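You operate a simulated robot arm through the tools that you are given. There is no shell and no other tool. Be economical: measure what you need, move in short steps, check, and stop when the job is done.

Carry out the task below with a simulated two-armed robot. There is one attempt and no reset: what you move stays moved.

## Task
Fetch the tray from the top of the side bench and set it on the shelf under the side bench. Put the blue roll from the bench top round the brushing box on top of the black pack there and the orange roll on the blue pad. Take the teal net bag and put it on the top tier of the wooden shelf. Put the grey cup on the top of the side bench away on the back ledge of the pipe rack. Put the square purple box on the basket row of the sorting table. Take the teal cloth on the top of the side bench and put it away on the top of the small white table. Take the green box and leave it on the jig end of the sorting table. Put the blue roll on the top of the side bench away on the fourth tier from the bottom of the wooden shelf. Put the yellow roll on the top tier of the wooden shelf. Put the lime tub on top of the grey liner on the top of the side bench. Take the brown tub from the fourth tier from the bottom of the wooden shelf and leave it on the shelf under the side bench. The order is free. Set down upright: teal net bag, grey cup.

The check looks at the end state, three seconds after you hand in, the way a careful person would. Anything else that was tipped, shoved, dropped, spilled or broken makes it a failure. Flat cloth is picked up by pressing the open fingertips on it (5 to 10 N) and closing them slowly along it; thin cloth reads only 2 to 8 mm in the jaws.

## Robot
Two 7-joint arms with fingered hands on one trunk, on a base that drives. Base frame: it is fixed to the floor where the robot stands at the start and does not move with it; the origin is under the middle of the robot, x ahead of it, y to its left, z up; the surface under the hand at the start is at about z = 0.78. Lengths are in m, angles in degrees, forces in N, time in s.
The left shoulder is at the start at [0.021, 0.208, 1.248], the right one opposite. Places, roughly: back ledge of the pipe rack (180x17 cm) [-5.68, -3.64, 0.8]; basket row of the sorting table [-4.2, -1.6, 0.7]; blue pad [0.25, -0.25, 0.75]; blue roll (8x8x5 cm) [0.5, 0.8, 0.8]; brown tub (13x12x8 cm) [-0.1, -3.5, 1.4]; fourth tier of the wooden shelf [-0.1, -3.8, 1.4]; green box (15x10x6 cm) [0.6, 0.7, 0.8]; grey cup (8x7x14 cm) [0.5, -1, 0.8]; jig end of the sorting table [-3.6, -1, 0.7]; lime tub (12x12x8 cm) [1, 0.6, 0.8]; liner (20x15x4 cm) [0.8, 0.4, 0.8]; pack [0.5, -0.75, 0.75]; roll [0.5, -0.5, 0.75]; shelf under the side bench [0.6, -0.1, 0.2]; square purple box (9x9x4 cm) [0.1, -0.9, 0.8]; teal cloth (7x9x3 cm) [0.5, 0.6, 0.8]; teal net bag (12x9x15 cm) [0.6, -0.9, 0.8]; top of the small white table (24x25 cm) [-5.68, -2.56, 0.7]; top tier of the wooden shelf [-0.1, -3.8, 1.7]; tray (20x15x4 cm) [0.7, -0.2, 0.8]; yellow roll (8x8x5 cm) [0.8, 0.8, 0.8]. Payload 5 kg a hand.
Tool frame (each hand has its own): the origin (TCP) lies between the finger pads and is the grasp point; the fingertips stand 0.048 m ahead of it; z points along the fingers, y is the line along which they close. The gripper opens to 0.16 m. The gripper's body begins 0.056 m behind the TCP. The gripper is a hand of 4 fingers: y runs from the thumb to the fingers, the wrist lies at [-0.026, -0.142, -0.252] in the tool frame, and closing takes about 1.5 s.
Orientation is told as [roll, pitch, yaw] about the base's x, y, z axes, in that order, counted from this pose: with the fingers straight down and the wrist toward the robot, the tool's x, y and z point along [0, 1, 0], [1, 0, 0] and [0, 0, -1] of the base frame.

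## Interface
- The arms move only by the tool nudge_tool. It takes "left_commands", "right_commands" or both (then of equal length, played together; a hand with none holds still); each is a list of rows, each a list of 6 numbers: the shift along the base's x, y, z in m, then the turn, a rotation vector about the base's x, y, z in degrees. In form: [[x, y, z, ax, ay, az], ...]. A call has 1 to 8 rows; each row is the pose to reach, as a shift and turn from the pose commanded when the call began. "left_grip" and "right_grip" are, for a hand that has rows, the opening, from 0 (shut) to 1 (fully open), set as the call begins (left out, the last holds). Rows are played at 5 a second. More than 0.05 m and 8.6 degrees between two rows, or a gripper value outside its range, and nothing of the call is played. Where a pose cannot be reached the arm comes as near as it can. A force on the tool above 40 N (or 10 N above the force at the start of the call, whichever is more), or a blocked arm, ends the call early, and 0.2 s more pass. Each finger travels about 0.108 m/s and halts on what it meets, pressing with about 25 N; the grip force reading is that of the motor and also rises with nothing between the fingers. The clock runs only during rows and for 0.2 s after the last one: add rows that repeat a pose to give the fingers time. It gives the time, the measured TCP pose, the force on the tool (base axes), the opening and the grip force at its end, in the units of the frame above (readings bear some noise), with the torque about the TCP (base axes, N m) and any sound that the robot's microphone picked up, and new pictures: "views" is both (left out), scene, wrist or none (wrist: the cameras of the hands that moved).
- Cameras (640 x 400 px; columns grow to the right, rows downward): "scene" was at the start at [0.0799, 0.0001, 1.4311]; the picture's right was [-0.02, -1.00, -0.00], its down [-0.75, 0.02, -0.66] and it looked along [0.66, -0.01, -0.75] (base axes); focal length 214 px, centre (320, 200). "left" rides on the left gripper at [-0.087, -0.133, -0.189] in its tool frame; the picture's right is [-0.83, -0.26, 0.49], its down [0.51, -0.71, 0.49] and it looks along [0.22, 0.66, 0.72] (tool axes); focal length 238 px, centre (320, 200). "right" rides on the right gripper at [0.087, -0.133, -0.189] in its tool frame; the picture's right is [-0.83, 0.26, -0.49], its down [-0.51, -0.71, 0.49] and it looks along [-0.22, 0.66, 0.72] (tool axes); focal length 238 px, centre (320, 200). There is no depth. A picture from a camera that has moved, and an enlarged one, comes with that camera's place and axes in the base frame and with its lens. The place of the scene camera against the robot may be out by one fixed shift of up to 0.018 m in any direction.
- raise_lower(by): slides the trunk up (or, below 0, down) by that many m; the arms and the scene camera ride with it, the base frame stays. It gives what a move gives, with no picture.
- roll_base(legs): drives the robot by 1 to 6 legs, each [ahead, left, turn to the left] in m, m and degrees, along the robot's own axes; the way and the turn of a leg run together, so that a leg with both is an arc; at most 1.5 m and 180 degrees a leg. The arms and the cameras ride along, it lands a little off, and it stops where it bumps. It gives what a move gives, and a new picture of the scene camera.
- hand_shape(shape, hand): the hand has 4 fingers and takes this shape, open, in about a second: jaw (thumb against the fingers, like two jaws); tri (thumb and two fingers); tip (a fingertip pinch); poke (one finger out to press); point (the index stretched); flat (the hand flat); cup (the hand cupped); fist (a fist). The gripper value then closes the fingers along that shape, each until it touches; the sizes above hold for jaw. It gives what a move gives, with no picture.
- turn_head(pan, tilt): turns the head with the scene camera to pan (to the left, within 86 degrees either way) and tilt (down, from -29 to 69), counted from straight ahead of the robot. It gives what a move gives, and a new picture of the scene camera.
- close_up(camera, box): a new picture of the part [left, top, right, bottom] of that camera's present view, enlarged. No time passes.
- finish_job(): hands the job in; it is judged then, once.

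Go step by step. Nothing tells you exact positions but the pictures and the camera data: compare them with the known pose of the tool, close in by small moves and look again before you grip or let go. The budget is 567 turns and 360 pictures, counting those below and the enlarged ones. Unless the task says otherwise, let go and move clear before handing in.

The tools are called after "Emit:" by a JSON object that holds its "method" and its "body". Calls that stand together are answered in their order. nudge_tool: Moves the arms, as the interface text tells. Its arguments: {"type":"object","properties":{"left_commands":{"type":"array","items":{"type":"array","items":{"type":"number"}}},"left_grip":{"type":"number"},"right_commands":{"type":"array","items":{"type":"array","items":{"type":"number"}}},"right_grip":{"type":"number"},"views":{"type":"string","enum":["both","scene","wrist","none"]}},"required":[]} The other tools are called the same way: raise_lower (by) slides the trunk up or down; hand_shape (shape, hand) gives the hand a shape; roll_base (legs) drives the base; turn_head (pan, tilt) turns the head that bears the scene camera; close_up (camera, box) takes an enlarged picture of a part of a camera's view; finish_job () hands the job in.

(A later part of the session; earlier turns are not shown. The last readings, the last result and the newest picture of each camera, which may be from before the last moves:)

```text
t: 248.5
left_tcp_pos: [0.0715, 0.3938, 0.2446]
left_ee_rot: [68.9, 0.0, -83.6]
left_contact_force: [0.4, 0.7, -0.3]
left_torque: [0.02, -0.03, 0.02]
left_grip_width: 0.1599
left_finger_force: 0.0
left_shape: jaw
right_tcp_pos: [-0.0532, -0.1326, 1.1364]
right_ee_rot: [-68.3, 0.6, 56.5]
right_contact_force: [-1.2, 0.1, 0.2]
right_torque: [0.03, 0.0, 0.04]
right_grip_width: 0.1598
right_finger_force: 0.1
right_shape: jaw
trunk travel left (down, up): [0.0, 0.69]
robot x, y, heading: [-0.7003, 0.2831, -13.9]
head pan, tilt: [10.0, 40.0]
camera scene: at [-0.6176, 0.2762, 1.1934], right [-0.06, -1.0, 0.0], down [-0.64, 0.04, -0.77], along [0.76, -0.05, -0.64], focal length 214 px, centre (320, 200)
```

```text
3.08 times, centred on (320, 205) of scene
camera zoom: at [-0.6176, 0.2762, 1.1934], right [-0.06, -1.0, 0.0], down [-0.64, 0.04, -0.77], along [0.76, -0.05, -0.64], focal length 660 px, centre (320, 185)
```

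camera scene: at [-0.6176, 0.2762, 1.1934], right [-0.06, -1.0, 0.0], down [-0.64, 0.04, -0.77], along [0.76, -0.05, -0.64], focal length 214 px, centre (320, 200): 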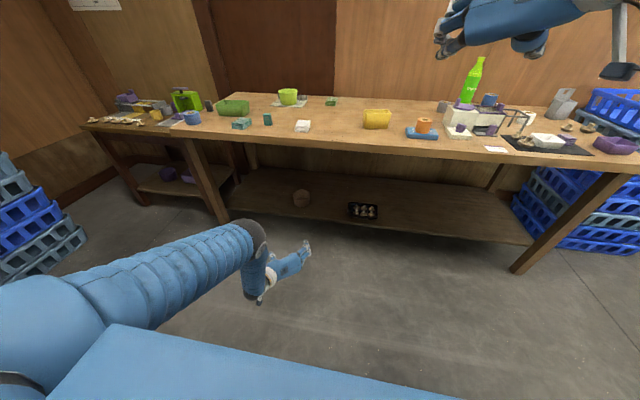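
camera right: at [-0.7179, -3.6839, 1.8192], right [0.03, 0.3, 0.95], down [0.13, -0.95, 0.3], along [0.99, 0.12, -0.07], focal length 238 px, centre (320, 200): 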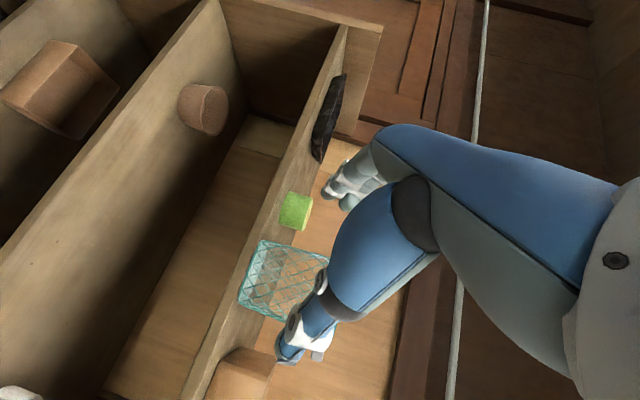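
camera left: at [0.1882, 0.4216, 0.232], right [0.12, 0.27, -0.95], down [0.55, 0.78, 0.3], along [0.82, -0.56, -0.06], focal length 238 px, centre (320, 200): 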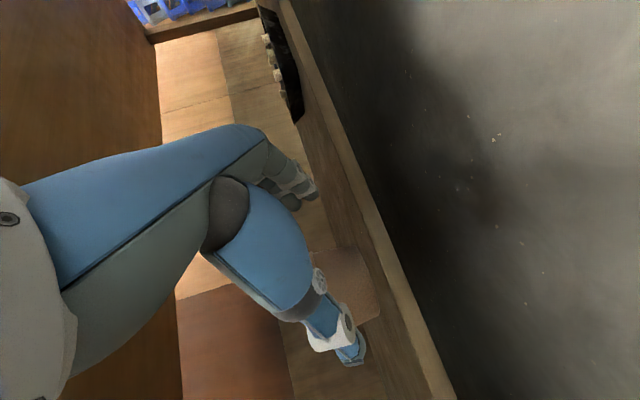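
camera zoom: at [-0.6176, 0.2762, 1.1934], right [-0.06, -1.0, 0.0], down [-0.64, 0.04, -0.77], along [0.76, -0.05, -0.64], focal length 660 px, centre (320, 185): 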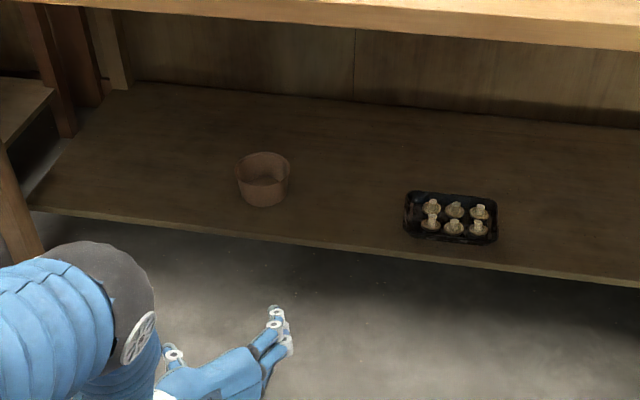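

Tub and tray both sit well on the under-shelf. Next: blue roll (left hand) and grey cup (right hand). I'll raise the trunk and reset both hands' orientations.

Emit:
{"method": "raise_lower", "body": {"by": 0.3}}

Emit:
{"method": "nudge_tool", "body": {"left_commands": [[-0.02, 0, 0.045, 0, 0, 0], [-0.02, 0, 0.09, 0, 0, 0], [-0.02, 0, 0.135, -0.9, 8, 0], [-0.02, 0, 0.18, -1.8, 16, 0], [-0.02, 0, 0.225, -2.7, 23.9, 0], [-0.02, 0, 0.27, -2.7, 23.9, 0], [-0.02, 0, 0.315, -2.7, 23.9, 0], [-0.02, 0, 0.36, -2.7, 23.9, 0]], "right_commands": [[0, 0, 0, 4.7, 7.08, 0], [0, 0, 0, 9.4, 14.16, 0], [0, 0, 0, 14.1, 21.2, 0], [0, 0, 0, 18.8, 28.3, 0], [0, 0, 0, 23.5, 35.4, 0], [0, 0, 0, 28.2, 42.5, 0], [0, 0, 0, 32.9, 49.5, 0], [0, 0, 0, 37.6, 56.6, 0]], "views": "none"}}

Emit:
{"method": "nudge_tool", "body": {"left_commands": [[0, 0, 0.04, 0, 0, -6], [0, 0, 0.08, 0, 0, -12], [0, 0, 0.12, 0, 0, -20], [0, 0, 0.12, 0, 0, -20], [0, 0, 0.12, 0, 0, -20], [0, 0, 0.12, 0, 0, -20], [0, 0, 0.12, 0, 0, -20], [0, 0, 0.12, 0, 0, -20]], "right_commands": [[0, 0, 0, 0, 0, -8.5], [0, 0, 0, 0, 0, -17], [0, 0, 0, 0, 0, -25.5], [0, 0, 0, 0, 0, -34], [0, 0, 0, 0, 0, -42.5], [0, 0, 0, 0, 0, -51], [0, 0, 0, 0, 0, -59.5], [0, 0, 0, 0, 0, -68]]}}

```text
t: 251.5
left_tcp_pos: [0.0704, 0.3945, 0.5441]
left_ee_rot: [68.8, 0.0, -83.5]
left_contact_force: [0.2, -0.3, 0.0]
left_torque: [0.01, -0.01, -0.01]
left_grip_width: 0.1599
left_finger_force: 0.1
left_shape: jaw
right_tcp_pos: [-0.0534, -0.1316, 1.4366]
right_ee_rot: [-68.2, 0.6, 56.6]
right_contact_force: [0.3, 0.0, 0.0]
right_torque: [0.0, 0.01, 0.0]
right_grip_width: 0.1599
right_finger_force: 0.0
right_shape: jaw
trunk travel left (down, up): [-0.3, 0.39]
robot x, y, heading: [-0.7039, 0.2847, -13.5]
head pan, tilt: [10.0, 40.0]
```

```text
t: 253.3
left_tcp_pos: [0.0524, 0.3905, 0.8999]
left_ee_rot: [44.7, 0.1, -83.6]
left_contact_force: [-2.3, -1.6, -1.5]
left_torque: [0.1, -0.25, 0.1]
left_grip_width: 0.1599
left_finger_force: 0.2
left_shape: jaw
right_tcp_pos: [-0.0541, -0.1347, 1.4357]
right_ee_rot: [-0.1, 0.1, 56.9]
right_contact_force: [-0.4, -0.5, 1.1]
right_torque: [0.12, 0.0, -0.05]
right_grip_width: 0.1599
right_finger_force: 0.1
right_shape: jaw
trunk travel left (down, up): [-0.3, 0.39]
robot x, y, heading: [-0.704, 0.2833, -13.5]
head pan, tilt: [10.0, 40.0]
```

```text
t: 255.1
left_tcp_pos: [0.0496, 0.3926, 1.0238]
left_ee_rot: [44.9, 0.0, -103.6]
left_contact_force: [0.6, 0.4, -0.1]
left_torque: [-0.02, -0.02, 0.0]
left_grip_width: 0.1601
left_finger_force: 0.2
left_shape: jaw
right_tcp_pos: [-0.0545, -0.1309, 1.4366]
right_ee_rot: [-0.5, 0.0, -11.1]
right_contact_force: [-0.3, 0.4, 0.2]
right_torque: [-0.03, -0.03, -0.04]
right_grip_width: 0.1597
right_finger_force: 0.1
right_shape: jaw
trunk travel left (down, up): [-0.3, 0.39]
robot x, y, heading: [-0.7002, 0.2821, -14.0]
head pan, tilt: [10.0, 40.0]
camera scene: at [-0.6175, 0.2768, 1.4933], right [-0.06, -1.0, 0.0], down [-0.64, 0.04, -0.77], along [0.76, -0.05, -0.64], focal length 214 px, centre (320, 200)
camera right: at [-0.1664, -0.021, 1.627], right [0.09, -0.87, 0.49], down [-0.79, -0.36, -0.49], along [0.6, -0.35, -0.72], focal length 238 px, centre (320, 200)
camera left: at [-0.1084, 0.5667, 1.0956], right [-0.18, 0.31, -0.93], down [0.85, 0.52, 0.01], along [0.49, -0.79, -0.36], focal length 238 px, centre (320, 200)
```

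scene: 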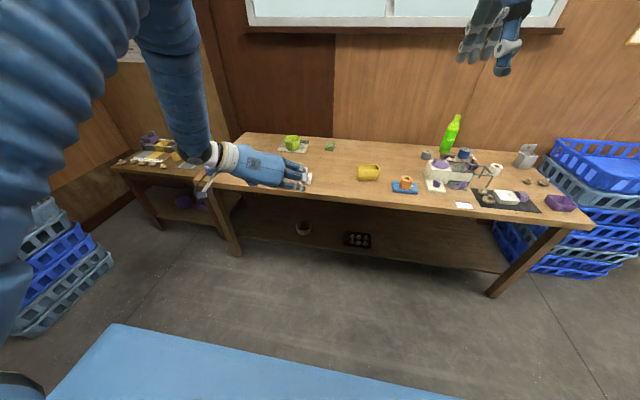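
right: 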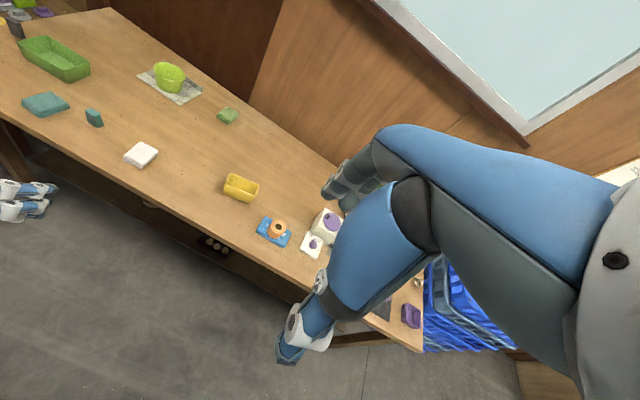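
left: 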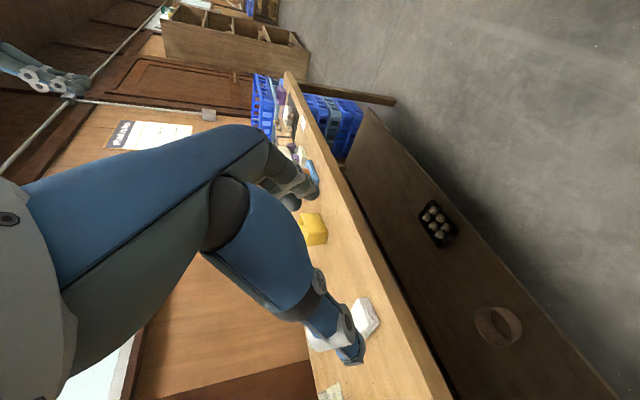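

Emit:
{"method": "roll_base", "body": {"legs": [[0, 0.5, 0], [0.24, 0, 0]]}}

Emit:
{"method": "turn_head", "body": {"pan": 20, "tilt": 45}}

Emit:
{"method": "close_up", "body": {"camera": "scene", "box": [250, 100, 450, 225]}}

Emit:
{"method": "close_up", "body": {"camera": "left", "box": [0, 0, 640, 400]}}

```text
t: 259.5
left_tcp_pos: [0.4026, 0.8352, 1.0223]
left_ee_rot: [44.9, 0.0, -103.3]
left_contact_force: [0.7, -0.1, -0.1]
left_torque: [0.0, 0.01, -0.03]
left_grip_width: 0.16
left_finger_force: 0.1
left_shape: jaw
right_tcp_pos: [0.3019, 0.3112, 1.4373]
right_ee_rot: [-0.3, 0.2, -10.9]
right_contact_force: [1.1, -0.3, -0.1]
right_torque: [0.07, 0.06, -0.03]
right_grip_width: 0.1598
right_finger_force: 0.1
right_shape: jaw
trunk travel left (down, up): [-0.3, 0.39]
robot x, y, heading: [-0.3513, 0.7226, -13.4]
head pan, tilt: [10.0, 40.0]
camera scene: at [-0.2637, 0.7163, 1.4932], right [-0.06, -1.0, 0.0], down [-0.64, 0.04, -0.77], along [0.76, -0.05, -0.64], focal length 214 px, centre (320, 200)
```

scene: 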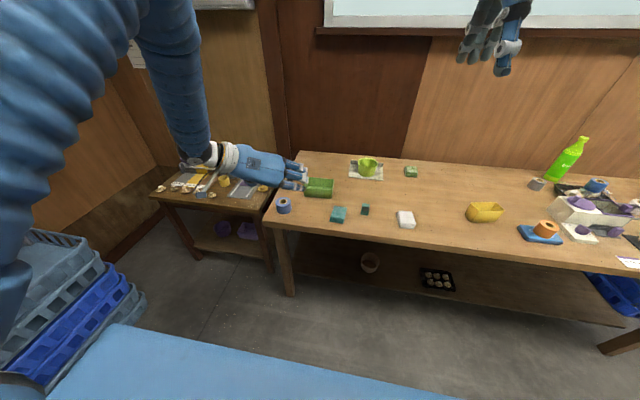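

```text
t: 260.2
left_tcp_pos: [0.4023, 0.8359, 1.0231]
left_ee_rot: [44.8, 0.0, -103.3]
left_contact_force: [0.1, -0.5, -0.7]
left_torque: [-0.02, -0.01, 0.02]
left_grip_width: 0.16
left_finger_force: 0.0
left_shape: jaw
right_tcp_pos: [0.3018, 0.3097, 1.437]
right_ee_rot: [-0.3, 0.1, -10.8]
right_contact_force: [-0.1, 0.2, -0.8]
right_torque: [0.01, -0.01, 0.03]
right_grip_width: 0.16
right_finger_force: 0.0
right_shape: jaw
trunk travel left (down, up): [-0.3, 0.39]
robot x, y, heading: [-0.3514, 0.7211, -13.6]
head pan, tilt: [20.0, 45.0]
camera scene: at [-0.2685, 0.7309, 1.486], right [0.11, -0.99, 0.0], down [-0.7, -0.08, -0.71], along [0.7, 0.08, -0.71], focal length 214 px, centre (320, 200)
```

scene: 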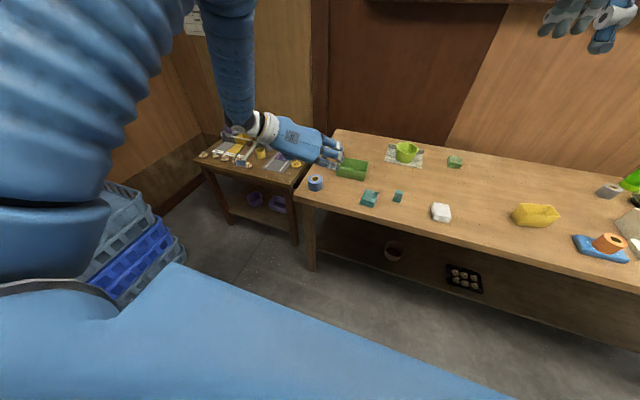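

```text
3.20 times, centred on (350, 162) of scene
camera zoom: at [-0.2685, 0.7309, 1.486], right [0.11, -0.99, 0.0], down [-0.7, -0.08, -0.71], along [0.7, 0.08, -0.71], focal length 686 px, centre (224, 320)
```

zoom: 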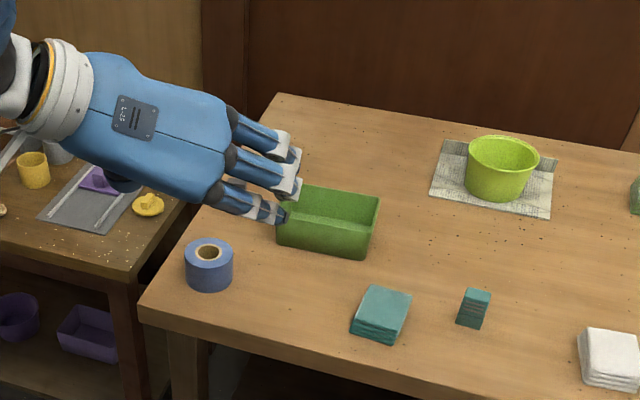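

```text
1.00 times, centred on (320, 200) of left (not enlarged: the box is as wide or as high as the picture)
camera zoom: at [0.2433, 1.0086, 1.0955], right [-0.18, 0.31, -0.93], down [0.85, 0.53, 0.01], along [0.5, -0.79, -0.36], focal length 238 px, centre (320, 200)
```

zoom: 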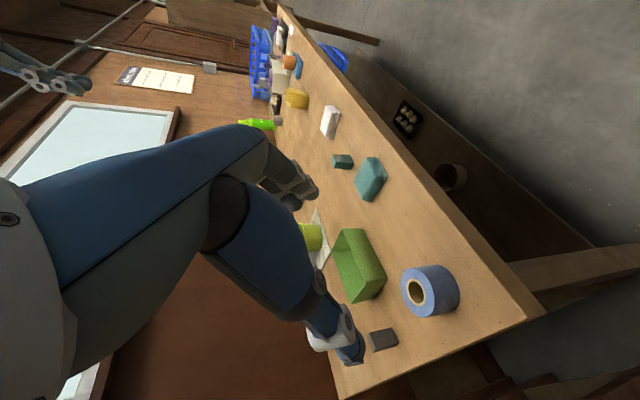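

The blue roll is at [0.516, 0.844]. I'll go to its pre-grasp and then in.

Emit:
{"method": "nudge_tool", "body": {"left_commands": [[-0.002, 0.018, -0.045, 0, 0, 0], [-0.004, 0.036, -0.09, 0, 0, 0], [0.03, 0.028, -0.125, 0, 0, 0], [0.063, 0.021, -0.157, 0, 0, 0]], "left_grip": 0.75, "views": "wrist"}}

Emit:
{"method": "close_up", "body": {"camera": "scene", "box": [250, 110, 410, 210]}}

```text
t: 261.2
left_tcp_pos: [0.4668, 0.8593, 0.8661]
left_ee_rot: [44.7, 0.1, -103.2]
left_contact_force: [1.4, 0.7, 1.5]
left_torque: [-0.05, 0.12, -0.04]
left_grip_width: 0.1202
left_finger_force: 0.0
left_shape: jaw
right_tcp_pos: [0.3029, 0.3129, 1.436]
right_ee_rot: [-0.3, 0.1, -10.6]
right_contact_force: [1.9, 0.2, -1.1]
right_torque: [-0.06, 0.09, -0.01]
right_grip_width: 0.1596
right_finger_force: 0.1
right_shape: jaw
trunk travel left (down, up): [-0.3, 0.39]
robot x, y, heading: [-0.3465, 0.7185, -13.7]
head pan, tilt: [20.0, 45.0]
camera left: at [0.3073, 1.0328, 0.9403], right [-0.18, 0.31, -0.93], down [0.85, 0.53, 0.01], along [0.5, -0.79, -0.36], focal length 238 px, centre (320, 200)
```

left: 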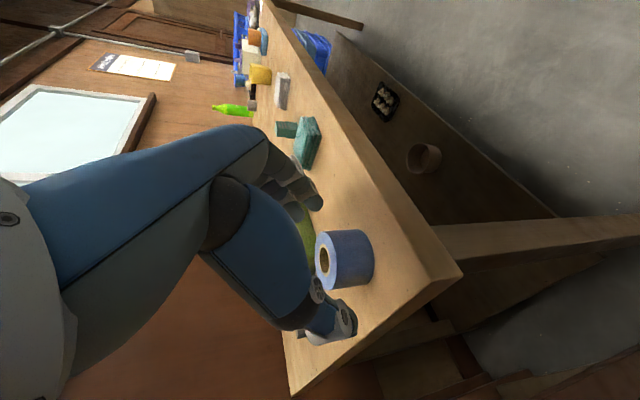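

```text
4.00 times, centred on (330, 160) of scene
camera zoom: at [-0.2669, 0.7318, 1.4859], right [0.12, -0.99, 0.0], down [-0.7, -0.08, -0.71], along [0.7, 0.08, -0.71], focal length 858 px, centre (280, 360)
```

zoom: 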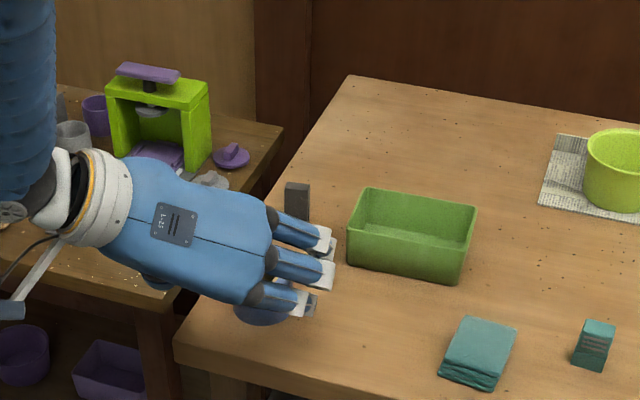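

Emit:
{"method": "nudge_tool", "body": {"left_commands": [[0.018, -0.006, -0.019, 0, 0, 0], [0.034, -0.011, -0.037, 0, 0, 0]], "views": "none"}}

Emit:
{"method": "nudge_tool", "body": {"left_commands": [[0, 0, 0, 0, 0, 0], [0, 0, 0, 0, 0, 0], [0, 0, 0, 0, 0, 0], [0, 0, 0, 0, 0, 0], [0, 0, 0, 0, 0, 0]], "left_grip": 0.15, "views": "wrist"}}

```text
t: 261.8
left_tcp_pos: [0.502, 0.8459, 0.8297]
left_ee_rot: [44.8, 0.0, -103.4]
left_contact_force: [-0.6, 0.7, 0.5]
left_torque: [-0.04, 0.06, -0.01]
left_grip_width: 0.1202
left_finger_force: 0.0
left_shape: jaw
right_tcp_pos: [0.3016, 0.3109, 1.4368]
right_ee_rot: [-0.3, 0.2, -10.7]
right_contact_force: [-0.5, 0.1, 0.0]
right_torque: [-0.04, -0.04, -0.01]
right_grip_width: 0.1597
right_finger_force: 0.0
right_shape: jaw
trunk travel left (down, up): [-0.3, 0.39]
robot x, y, heading: [-0.3481, 0.7257, -13.4]
head pan, tilt: [20.0, 45.0]
```

```text
t: 263.0
left_tcp_pos: [0.5015, 0.8449, 0.8292]
left_ee_rot: [44.8, 0.0, -103.3]
left_contact_force: [0.3, -0.3, -0.3]
left_torque: [-0.02, 0.04, 0.02]
left_grip_width: 0.0624
left_finger_force: 25.3
left_shape: jaw
right_tcp_pos: [0.3014, 0.3108, 1.4363]
right_ee_rot: [-0.3, 0.1, -10.8]
right_contact_force: [-0.5, -0.9, -0.6]
right_torque: [-0.02, 0.02, 0.0]
right_grip_width: 0.1596
right_finger_force: 0.0
right_shape: jaw
trunk travel left (down, up): [-0.3, 0.39]
robot x, y, heading: [-0.3503, 0.7234, -13.2]
head pan, tilt: [20.0, 45.0]
camera left: at [0.3426, 1.0187, 0.9032], right [-0.18, 0.31, -0.93], down [0.85, 0.53, 0.01], along [0.49, -0.79, -0.36], focal length 238 px, centre (320, 200)
```

left: 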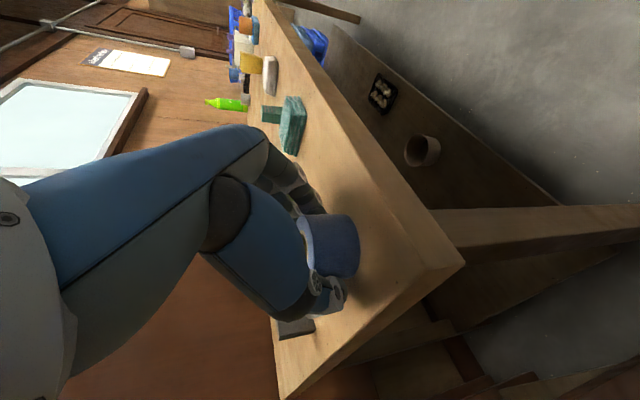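

The blue roll is gripped. I'll lift it, back off and go to the right end for the grey cup.

Emit:
{"method": "nudge_tool", "body": {"left_commands": [[0, 0, 0.03, 0, 0, 0], [0, 0, 0.07, 0, 0, 0], [-0.03, 0.007, 0.11, 0, 0, 0], [-0.06, 0.014, 0.15, 0, 0, 0], [-0.09, 0.021, 0.19, 0, 0, 0], [-0.12, 0.03, 0.23, 0, 0, 0], [-0.15, 0.036, 0.26, 0, 0, 0]], "views": "wrist"}}

Emit:
{"method": "roll_base", "body": {"legs": [[-0.2, 0, -0.8], [0, -1.25, 0]]}}

Emit:
{"method": "turn_head", "body": {"pan": -20, "tilt": 40}}

Emit:
{"method": "close_up", "body": {"camera": "scene", "box": [220, 60, 420, 200]}}

```text
refused: row 3 steps farther than a row can; nothing moved
```

```text
t: 270.4
left_tcp_pos: [0.002, -0.318, 0.8312]
left_ee_rot: [44.8, -0.1, -104.8]
left_contact_force: [0.3, -1.2, -1.4]
left_torque: [0.01, 0.01, -0.02]
left_grip_width: 0.0624
left_finger_force: 25.0
left_shape: jaw
right_tcp_pos: [-0.2106, -0.8461, 1.4368]
right_ee_rot: [-0.3, 0.1, -12.3]
right_contact_force: [0.6, -0.7, 0.3]
right_torque: [0.03, 0.0, 0.01]
right_grip_width: 0.1598
right_finger_force: 0.1
right_shape: jaw
trunk travel left (down, up): [-0.3, 0.39]
robot x, y, heading: [-0.8521, -0.4229, -15.0]
head pan, tilt: [20.0, 45.0]
camera scene: at [-0.7698, -0.4129, 1.486], right [0.09, -1.0, 0.0], down [-0.7, -0.06, -0.71], along [0.7, 0.06, -0.71], focal length 214 px, centre (320, 200)
```

scene: 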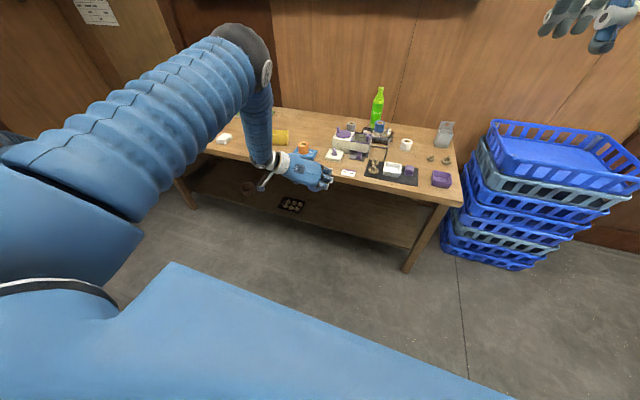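

```text
t: 271.5
left_tcp_pos: [0.0018, -0.3182, 0.8308]
left_ee_rot: [44.8, 0.0, -104.8]
left_contact_force: [0.1, 0.0, -1.3]
left_torque: [0.03, 0.06, 0.0]
left_grip_width: 0.0622
left_finger_force: 25.4
left_shape: jaw
right_tcp_pos: [-0.2106, -0.8456, 1.4368]
right_ee_rot: [-0.3, 0.2, -12.1]
right_contact_force: [0.8, -0.5, -0.8]
right_torque: [0.02, 0.02, 0.0]
right_grip_width: 0.1599
right_finger_force: 0.0
right_shape: jaw
trunk travel left (down, up): [-0.3, 0.39]
robot x, y, heading: [-0.8539, -0.4224, -15.1]
head pan, tilt: [-20.0, 40.0]
camera scene: at [-0.781, -0.4684, 1.4933], right [-0.57, -0.82, 0.0], down [-0.53, 0.37, -0.77], along [0.63, -0.44, -0.64], focal length 214 px, centre (320, 200)
```

scene: 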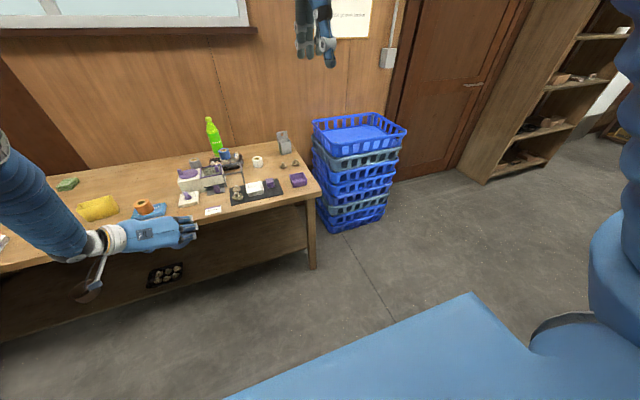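

```text
2.86 times, centred on (320, 130) of scene
camera zoom: at [-0.781, -0.4684, 1.4933], right [-0.57, -0.82, 0.0], down [-0.53, 0.37, -0.77], along [0.63, -0.44, -0.64], focal length 613 px, centre (320, 400)
```

zoom: 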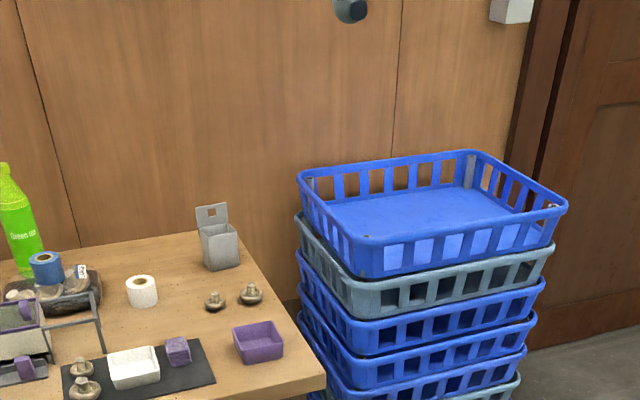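

The lift was refused by a step limit, so the roll slid off the edge while gripped. It's still held and nothing else was touched. I'll lift the left hand now.

Emit:
{"method": "nudge_tool", "body": {"left_commands": [[0, 0, 0.045, 0, 0, 0], [0, 0, 0.09, 0, 0, 0], [0, 0, 0.135, 0, 0, 0], [0, 0, 0.18, 0, 0, 0], [0, 0, 0.225, 0, 0, 0]], "views": "wrist"}}

Emit:
{"method": "close_up", "body": {"camera": "scene", "box": [250, 110, 330, 160]}}

```text
t: 272.7
left_tcp_pos: [0.003, -0.3155, 1.059]
left_ee_rot: [44.7, 0.0, -104.8]
left_contact_force: [-1.9, -0.5, -2.5]
left_torque: [-0.04, -0.2, 0.07]
left_grip_width: 0.0624
left_finger_force: 24.4
left_shape: jaw
right_tcp_pos: [-0.2118, -0.8468, 1.4391]
right_ee_rot: [-0.3, 0.1, -12.2]
right_contact_force: [-1.0, -0.6, 0.4]
right_torque: [0.02, -0.13, -0.01]
right_grip_width: 0.1597
right_finger_force: 0.0
right_shape: jaw
trunk travel left (down, up): [-0.3, 0.39]
robot x, y, heading: [-0.8542, -0.4169, -14.7]
head pan, tilt: [-20.0, 40.0]
camera left: at [-0.1507, -0.1386, 1.1322], right [-0.18, 0.31, -0.93], down [0.86, 0.51, 0.01], along [0.47, -0.8, -0.36], focal length 238 px, centre (320, 200)
```

left: 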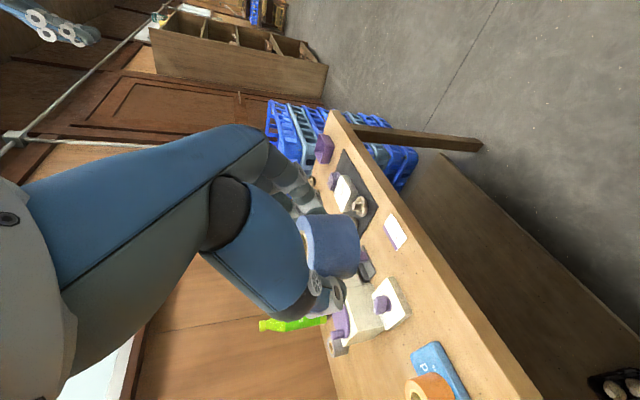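

```text
8.00 times, centred on (290, 135) of scene
camera zoom: at [-0.7825, -0.4686, 1.4934], right [-0.57, -0.82, 0.0], down [-0.53, 0.37, -0.77], along [0.63, -0.44, -0.64], focal length 1716 px, centre (560, 720)
```

zoom: 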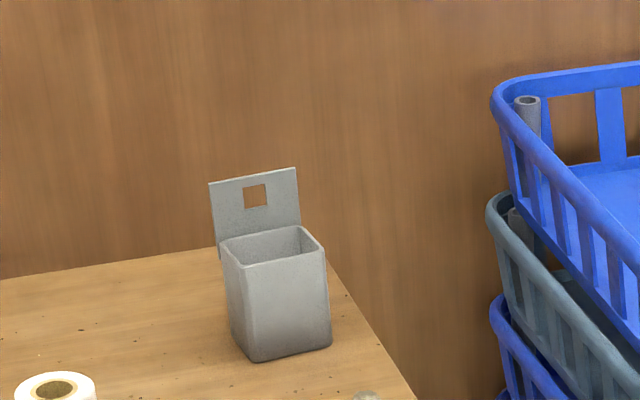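

The cup is at about [0.485, -1.058], with its back plate facing along the bench. I'll drive in and take it top-down, front to back.

Emit:
{"method": "roll_base", "body": {"legs": [[0.58, -0.03, 0.5]]}}

Emit:
{"method": "nudge_tool", "body": {"right_commands": [[0, 0, -0.045, 0, 0, 0], [0, 0, -0.09, 0, 0, 0], [0, 0, -0.135, 0, 0, 0], [0, 0, -0.18, 0, 0, 0], [0, 0, -0.225, 0, 0, 0], [0, 0, -0.27, 0, 0, 0], [0, 0, -0.315, 0, 0, 0]]}}

```text
t: 275.9
left_tcp_pos: [0.5436, -0.4833, 1.0583]
left_ee_rot: [44.8, 0.0, -104.4]
left_contact_force: [0.7, 0.0, -0.5]
left_torque: [0.04, 0.04, 0.0]
left_grip_width: 0.0622
left_finger_force: 24.6
left_shape: jaw
right_tcp_pos: [0.3317, -1.0136, 1.4365]
right_ee_rot: [-0.2, 0.1, -11.8]
right_contact_force: [0.7, -0.2, -0.7]
right_torque: [0.03, 0.06, 0.01]
right_grip_width: 0.1599
right_finger_force: 0.1
right_shape: jaw
trunk travel left (down, up): [-0.3, 0.39]
robot x, y, heading: [-0.3122, -0.5902, -14.7]
head pan, tilt: [-20.0, 40.0]
camera scene: at [-0.2414, -0.6406, 1.4932], right [-0.57, -0.82, 0.0], down [-0.53, 0.36, -0.77], along [0.63, -0.43, -0.64], focal length 214 px, centre (320, 200)
```

scene: 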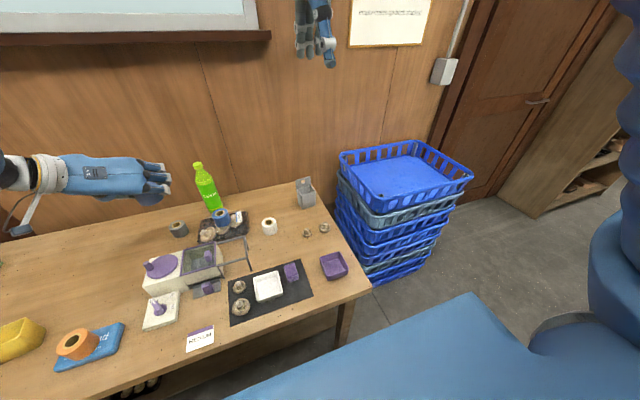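

```text
t: 277.5
left_tcp_pos: [0.544, -0.4829, 1.0573]
left_ee_rot: [44.7, 0.0, -104.5]
left_contact_force: [1.4, -1.3, 0.0]
left_torque: [0.06, 0.06, -0.01]
left_grip_width: 0.0622
left_finger_force: 25.1
left_shape: jaw
right_tcp_pos: [0.33, -1.0151, 1.1198]
right_ee_rot: [-0.3, 0.1, -11.9]
right_contact_force: [2.1, -0.5, 1.1]
right_torque: [0.07, 0.11, 0.02]
right_grip_width: 0.1598
right_finger_force: 0.1
right_shape: jaw
trunk travel left (down, up): [-0.3, 0.39]
robot x, y, heading: [-0.313, -0.5921, -14.3]
head pan, tilt: [-20.0, 40.0]
camera scene: at [-0.2407, -0.6412, 1.4931], right [-0.57, -0.82, 0.0], down [-0.53, 0.36, -0.77], along [0.63, -0.43, -0.64], focal length 214 px, centre (320, 200)
camera right: at [0.2189, -0.9033, 1.3093], right [0.08, -0.87, 0.49], down [-0.8, -0.35, -0.49], along [0.6, -0.35, -0.72], focal length 238 px, centre (320, 200)
```

scene: 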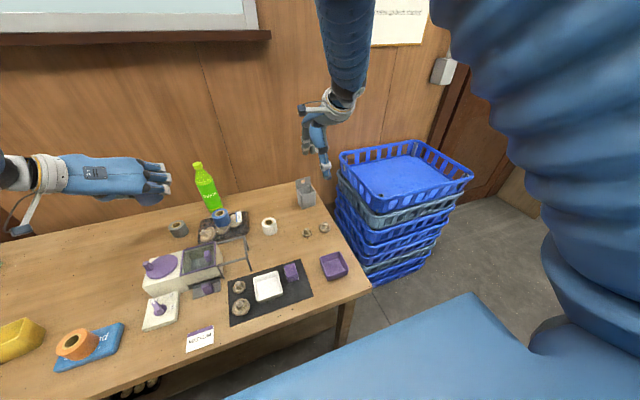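
right: 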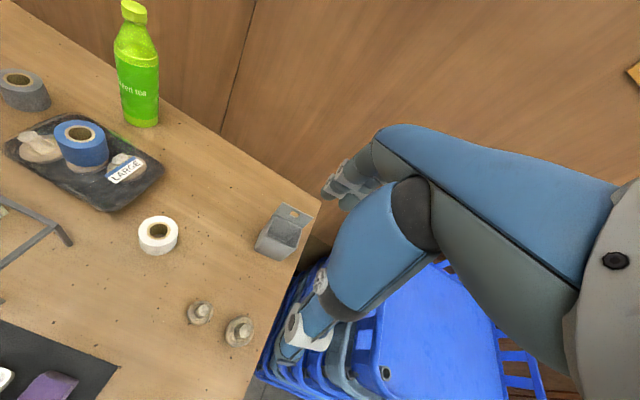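

Emit:
{"method": "nudge_tool", "body": {"right_commands": [[0.036, -0.009, -0.02, 0, 0, 0], [0.072, -0.018, -0.04, 0, 0, 0], [0.107, -0.026, -0.06, 0, 0, 0], [0.143, -0.035, -0.08, 0, 0, 0]]}}

Emit:
{"method": "close_up", "body": {"camera": "scene", "box": [260, 120, 388, 230]}}

```text
t: 278.5
left_tcp_pos: [0.5445, -0.4842, 1.0559]
left_ee_rot: [44.7, 0.0, -104.3]
left_contact_force: [0.5, 0.4, -1.7]
left_torque: [-0.02, 0.04, 0.0]
left_grip_width: 0.0625
left_finger_force: 24.9
left_shape: jaw
right_tcp_pos: [0.4743, -1.0505, 1.0417]
right_ee_rot: [-0.2, 0.4, -11.9]
right_contact_force: [0.4, -0.2, -1.3]
right_torque: [0.14, 0.09, 0.03]
right_grip_width: 0.1601
right_finger_force: 0.0
right_shape: jaw
trunk travel left (down, up): [-0.3, 0.39]
robot x, y, heading: [-0.3155, -0.5929, -14.8]
head pan, tilt: [-20.0, 40.0]
camera scene: at [-0.2397, -0.6411, 1.493], right [-0.57, -0.82, 0.0], down [-0.53, 0.36, -0.76], along [0.63, -0.43, -0.64], focal length 214 px, centre (320, 200)
camera right: at [0.3639, -0.9388, 1.2311], right [0.08, -0.87, 0.49], down [-0.8, -0.35, -0.48], along [0.59, -0.35, -0.72], focal length 238 px, centre (320, 200)
```

scene: 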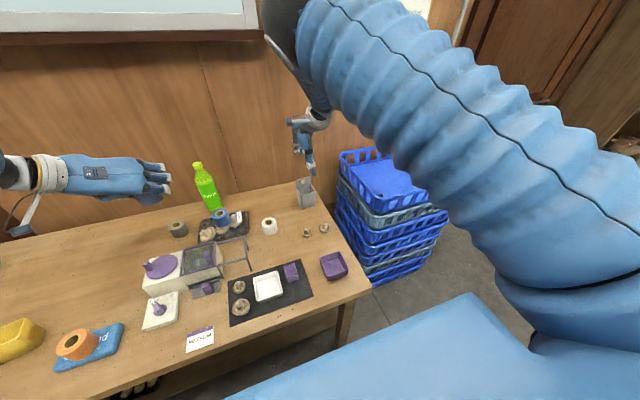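
right: 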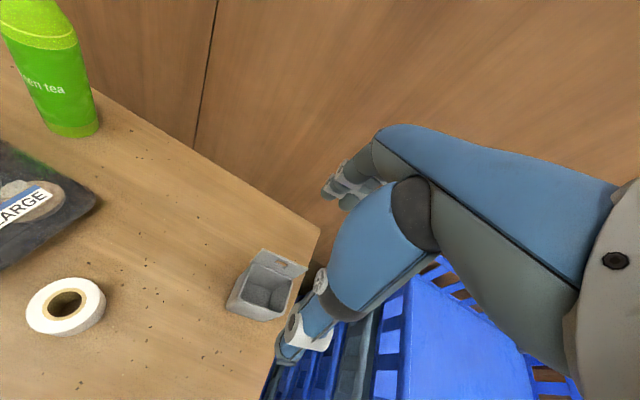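

```text
3.64 times, centred on (324, 175) of scene
camera zoom: at [-0.2397, -0.6411, 1.493], right [-0.57, -0.82, 0.0], down [-0.53, 0.36, -0.76], along [0.63, -0.43, -0.64], focal length 780 px, centre (306, 291)
```

zoom: 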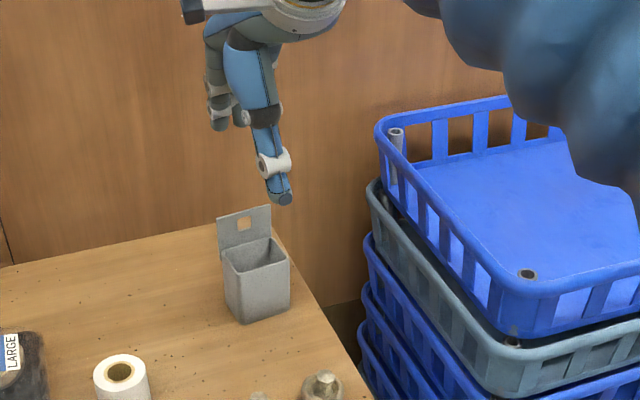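

Emit:
{"method": "nudge_tool", "body": {"right_commands": [[0, 0.004, -0.04, 0, 0, 3], [0, 0.005, -0.08, 0, 0, 3], [0, 0.005, -0.12, 0, 0, 3]], "views": "wrist"}}

Emit:
{"method": "close_up", "body": {"camera": "scene", "box": [260, 120, 388, 230]}}

```text
t: 279.3
left_tcp_pos: [0.5431, -0.4842, 1.0581]
left_ee_rot: [44.8, 0.0, -104.4]
left_contact_force: [1.5, -1.0, -2.2]
left_torque: [0.05, 0.04, 0.03]
left_grip_width: 0.0625
left_finger_force: 25.1
left_shape: jaw
right_tcp_pos: [0.4762, -1.0474, 0.9254]
right_ee_rot: [-0.3, 0.1, -8.8]
right_contact_force: [1.4, -0.8, 0.4]
right_torque: [0.08, 0.17, 0.05]
right_grip_width: 0.16
right_finger_force: 0.1
right_shape: jaw
trunk travel left (down, up): [-0.3, 0.39]
robot x, y, heading: [-0.318, -0.5963, -14.4]
head pan, tilt: [-20.0, 40.0]
camera right: at [0.3596, -0.9412, 1.1136], right [0.13, -0.86, 0.49], down [-0.78, -0.39, -0.49], along [0.61, -0.32, -0.72], focal length 238 px, centre (320, 200)
```

right: 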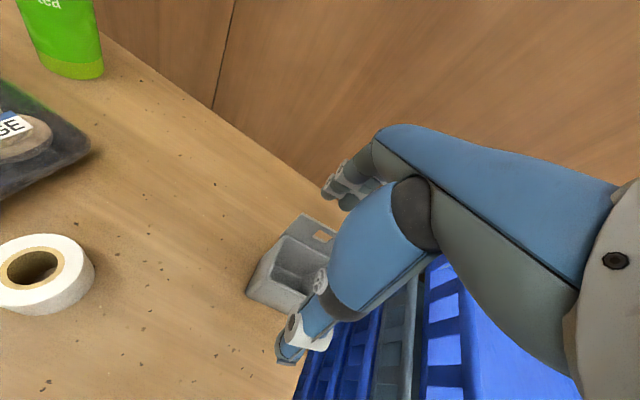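

```text
3.64 times, centred on (324, 175) of scene
camera zoom: at [-0.2401, -0.6417, 1.493], right [-0.57, -0.82, 0.0], down [-0.53, 0.36, -0.76], along [0.63, -0.43, -0.64], focal length 780 px, centre (306, 291)
```

zoom: 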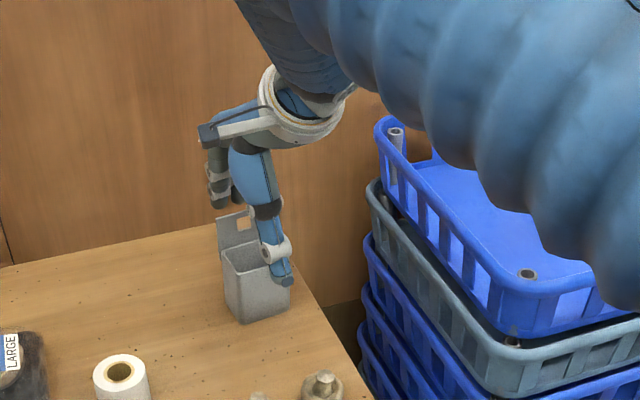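

Emit:
{"method": "nudge_tool", "body": {"right_commands": [[-0.004, 0.015, 0, 0, 0, 0], [-0.004, 0.016, -0.02, 0, 0, 0], [-0.004, 0.016, -0.044, 0, 0, 0]], "views": "wrist"}}

Emit:
{"method": "close_up", "body": {"camera": "scene", "box": [260, 120, 388, 230]}}

```text
t: 280.1
left_tcp_pos: [0.5438, -0.4832, 1.0586]
left_ee_rot: [44.8, 0.0, -104.4]
left_contact_force: [0.3, -0.1, -1.1]
left_torque: [0.03, 0.02, 0.02]
left_grip_width: 0.0625
left_finger_force: 25.0
left_shape: jaw
right_tcp_pos: [0.4697, -1.0295, 0.8782]
right_ee_rot: [-0.4, 0.1, -8.8]
right_contact_force: [0.7, 0.1, 0.7]
right_torque: [-0.03, 0.07, 0.01]
right_grip_width: 0.1597
right_finger_force: 0.0
right_shape: jaw
trunk travel left (down, up): [-0.3, 0.39]
robot x, y, heading: [-0.3133, -0.5913, -14.6]
head pan, tilt: [-20.0, 40.0]
camera right: at [0.3528, -0.9239, 1.067], right [0.13, -0.86, 0.49], down [-0.78, -0.39, -0.49], along [0.61, -0.32, -0.72], focal length 238 px, centre (320, 200)
```

right: 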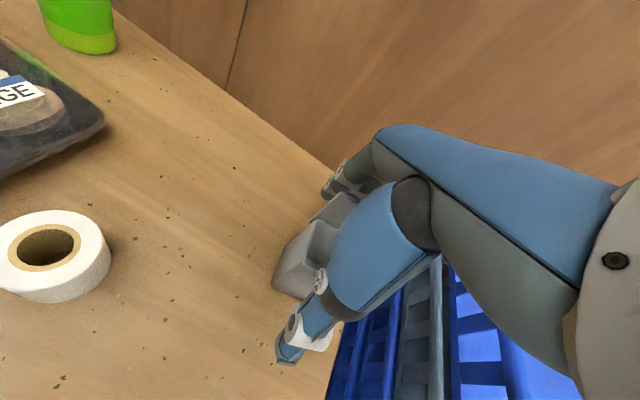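

```text
3.64 times, centred on (324, 175) of scene
camera zoom: at [-0.2415, -0.6404, 1.4932], right [-0.57, -0.82, 0.0], down [-0.53, 0.36, -0.77], along [0.63, -0.43, -0.64], focal length 780 px, centre (306, 291)
```

zoom: 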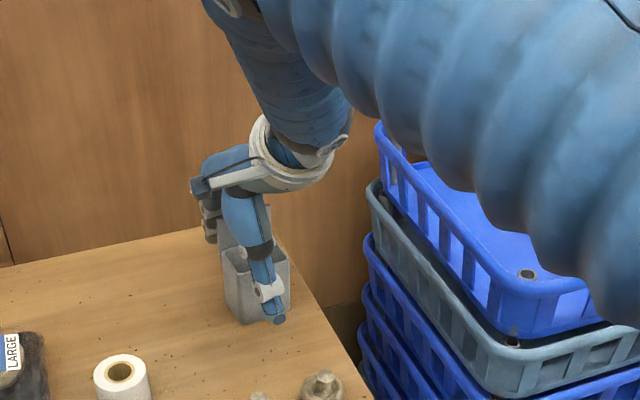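

The thumb is in front and the fingers are behind the plate. I'll close.

Emit:
{"method": "nudge_tool", "body": {"right_commands": [[0, 0, 0, 0, 0, 0], [0, 0, 0, 0, 0, 0], [0, 0, 0, 0, 0, 0], [0, 0, 0, 0, 0, 0], [0, 0, 0, 0, 0, 0]], "right_grip": 0.25, "views": "wrist"}}

Emit:
{"method": "close_up", "body": {"camera": "scene", "box": [270, 140, 350, 220]}}

```text
t: 281.3
left_tcp_pos: [0.5432, -0.4822, 1.0586]
left_ee_rot: [44.8, 0.0, -104.5]
left_contact_force: [0.1, -0.6, -0.9]
left_torque: [-0.02, 0.01, -0.01]
left_grip_width: 0.0623
left_finger_force: 24.8
left_shape: jaw
right_tcp_pos: [0.4702, -1.0295, 0.8773]
right_ee_rot: [-0.4, 0.2, -8.8]
right_contact_force: [0.2, 0.5, -0.7]
right_torque: [0.02, -0.01, 0.0]
right_grip_width: 0.0541
right_finger_force: 24.7
right_shape: jaw
trunk travel left (down, up): [-0.3, 0.39]
robot x, y, heading: [-0.3128, -0.5884, -14.5]
head pan, tilt: [-20.0, 40.0]
camera right: at [0.3523, -0.9241, 1.067], right [0.13, -0.86, 0.49], down [-0.78, -0.39, -0.49], along [0.61, -0.32, -0.72], focal length 238 px, centre (320, 200)
```

right: 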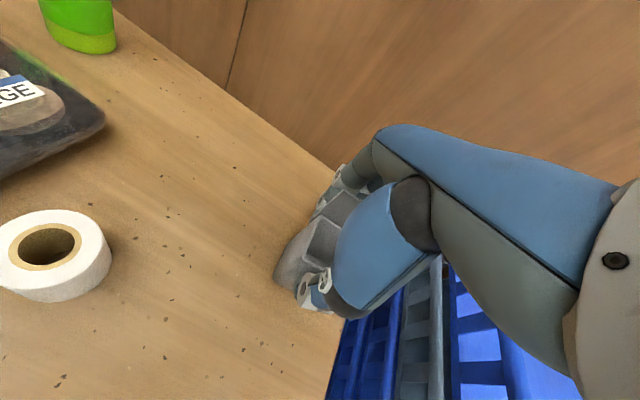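

```text
5.00 times, centred on (310, 180) of scene
camera zoom: at [-0.2417, -0.6405, 1.4933], right [-0.57, -0.82, 0.0], down [-0.53, 0.36, -0.77], along [0.63, -0.43, -0.64], focal length 1072 px, centre (370, 300)
```

zoom: 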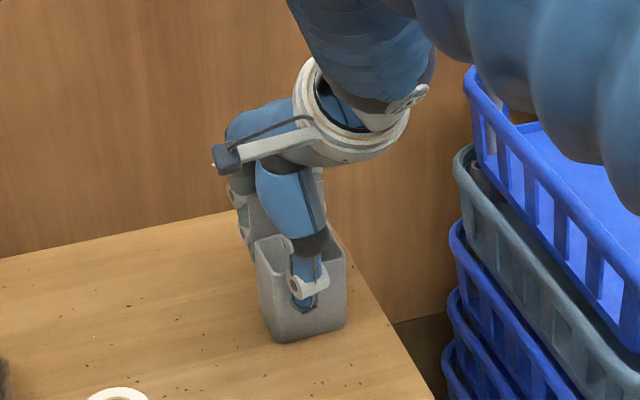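

Emit:
{"method": "nudge_tool", "body": {"right_commands": [[0, 0, 0.02, 0, 0, 0], [0, 0, 0.05, 0, 0, 0], [0, 0, 0.09, 0, 0, 0], [0, 0, 0.13, 0, 0, 0]]}}

Emit:
{"method": "close_up", "body": {"camera": "scene", "box": [260, 110, 372, 220]}}

```text
t: 282.3
left_tcp_pos: [0.5419, -0.4816, 1.0591]
left_ee_rot: [44.8, 0.0, -104.3]
left_contact_force: [0.2, 0.7, -0.5]
left_torque: [0.0, -0.05, 0.07]
left_grip_width: 0.0625
left_finger_force: 24.6
left_shape: jaw
right_tcp_pos: [0.4677, -1.0289, 1.0116]
right_ee_rot: [-0.2, 0.1, -8.8]
right_contact_force: [-1.1, 1.2, -1.8]
right_torque: [-0.04, -0.14, -0.02]
right_grip_width: 0.0542
right_finger_force: 24.8
right_shape: jaw
trunk travel left (down, up): [-0.3, 0.39]
robot x, y, heading: [-0.3146, -0.5932, -14.4]
head pan, tilt: [-20.0, 40.0]
camera scene: at [-0.2429, -0.6401, 1.4934], right [-0.57, -0.82, 0.0], down [-0.53, 0.36, -0.77], along [0.63, -0.43, -0.64], focal length 214 px, centre (320, 200)
camera right: at [0.3512, -0.9236, 1.2005], right [0.13, -0.86, 0.49], down [-0.78, -0.39, -0.49], along [0.61, -0.32, -0.72], focal length 238 px, centre (320, 200)
```

scene: 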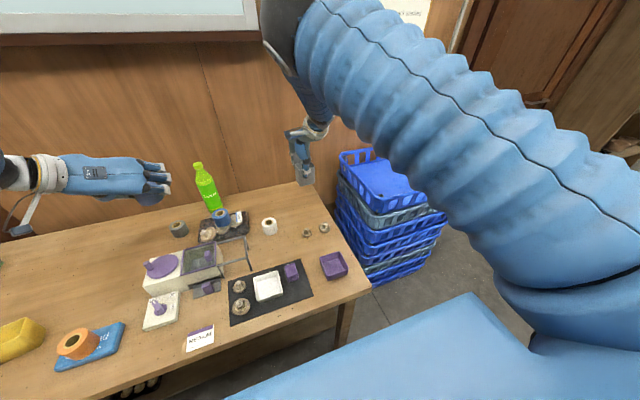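
right: 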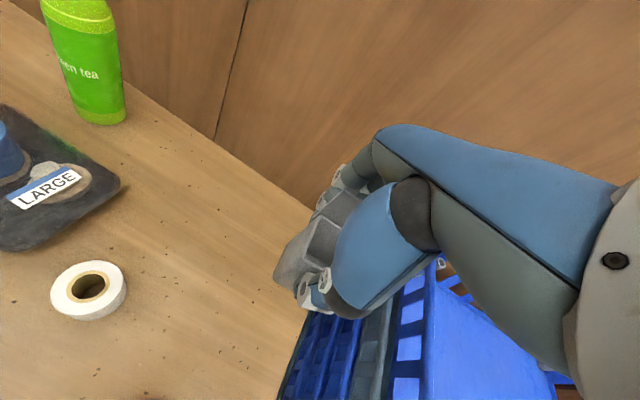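

```text
3.64 times, centred on (316, 165) of scene
camera zoom: at [-0.2429, -0.6401, 1.4934], right [-0.57, -0.82, 0.0], down [-0.53, 0.36, -0.77], along [0.63, -0.43, -0.64], focal length 780 px, centre (334, 327)
```

zoom: 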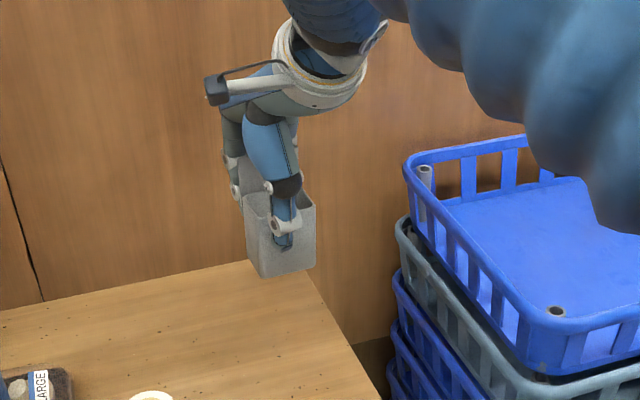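

The cup hangs upright. I'll raise it, back away from the bench and draw it closer before driving.

Emit:
{"method": "nudge_tool", "body": {"right_commands": [[0, 0, 0.045, 0, 0, 0], [0, 0, 0.09, 0, 0, 0]], "views": "none"}}

Emit:
{"method": "roll_base", "body": {"legs": [[-0.6, 0, 0]]}}

Emit:
{"method": "nudge_tool", "body": {"right_commands": [[-0.045, 0.011, 0.0, 0, 0, 0], [-0.09, 0.023, 0.0, 0, 0, 0], [-0.135, 0.034, 0.0, 0, 0, 0], [-0.18, 0.045, 0.01, 0, 0, 0], [-0.22, 0.055, 0.02, 0, 0, 0]], "views": "wrist"}}

```text
t: 282.9
left_tcp_pos: [0.5424, -0.4825, 1.0599]
left_ee_rot: [44.8, 0.0, -104.3]
left_contact_force: [-1.1, 0.3, -0.7]
left_torque: [0.02, -0.02, 0.01]
left_grip_width: 0.0624
left_finger_force: 24.6
left_shape: jaw
right_tcp_pos: [0.4677, -1.0289, 1.1]
right_ee_rot: [-0.3, 0.2, -8.7]
right_contact_force: [-0.5, 0.7, -3.3]
right_torque: [-0.04, -0.16, -0.04]
right_grip_width: 0.0541
right_finger_force: 25.0
right_shape: jaw
trunk travel left (down, up): [-0.3, 0.39]
robot x, y, heading: [-0.3135, -0.588, -14.5]
head pan, tilt: [-20.0, 40.0]
```

```text
t: 286.2
left_tcp_pos: [-0.0256, -0.3393, 1.0589]
left_ee_rot: [44.8, 0.1, -104.7]
left_contact_force: [-1.1, -0.2, -0.3]
left_torque: [0.04, 0.0, 0.02]
left_grip_width: 0.0624
left_finger_force: 24.9
left_shape: jaw
right_tcp_pos: [-0.1025, -0.8871, 1.1001]
right_ee_rot: [-0.4, 0.2, -9.2]
right_contact_force: [0.1, -0.5, -1.0]
right_torque: [-0.03, -0.01, -0.01]
right_grip_width: 0.054
right_finger_force: 25.3
right_shape: jaw
trunk travel left (down, up): [-0.3, 0.39]
robot x, y, heading: [-0.8826, -0.4424, -14.7]
head pan, tilt: [-20.0, 40.0]
camera scene: at [-0.812, -0.4917, 1.4933], right [-0.57, -0.82, 0.0], down [-0.53, 0.37, -0.77], along [0.63, -0.44, -0.64], focal length 214 px, centre (320, 200)
```

scene: 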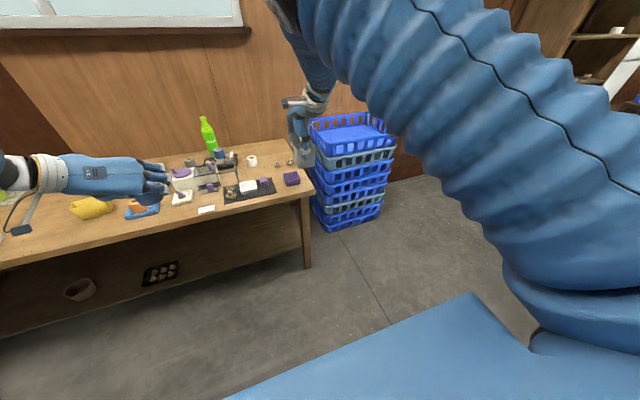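

```text
t: 287.4
left_tcp_pos: [-0.0271, -0.3385, 1.0599]
left_ee_rot: [45.0, 0.0, -104.8]
left_contact_force: [-0.3, -0.3, -0.4]
left_torque: [0.0, 0.02, 0.07]
left_grip_width: 0.0624
left_finger_force: 24.6
left_shape: jaw
right_tcp_pos: [-0.3274, -0.829, 1.1228]
right_ee_rot: [-0.4, 0.1, -9.0]
right_contact_force: [-2.0, 0.6, -0.9]
right_torque: [-0.01, -0.11, 0.02]
right_grip_width: 0.0543
right_finger_force: 25.3
right_shape: jaw
trunk travel left (down, up): [-0.3, 0.39]
robot x, y, heading: [-0.8825, -0.443, -14.8]
head pan, tilt: [-20.0, 40.0]
camera right: at [-0.4442, -0.7229, 1.3111], right [0.12, -0.86, 0.49], down [-0.78, -0.39, -0.49], along [0.61, -0.32, -0.72], focal length 238 px, centre (320, 200)
```

right: 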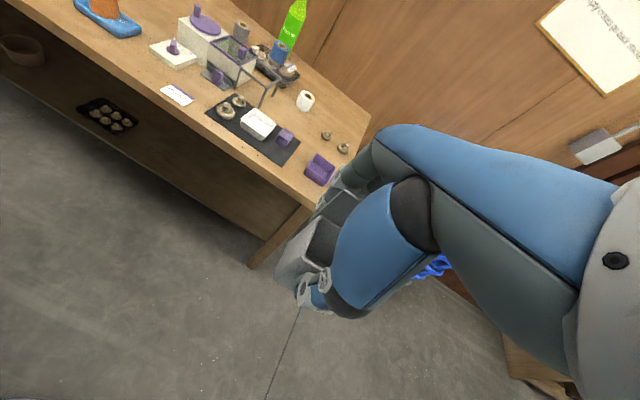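

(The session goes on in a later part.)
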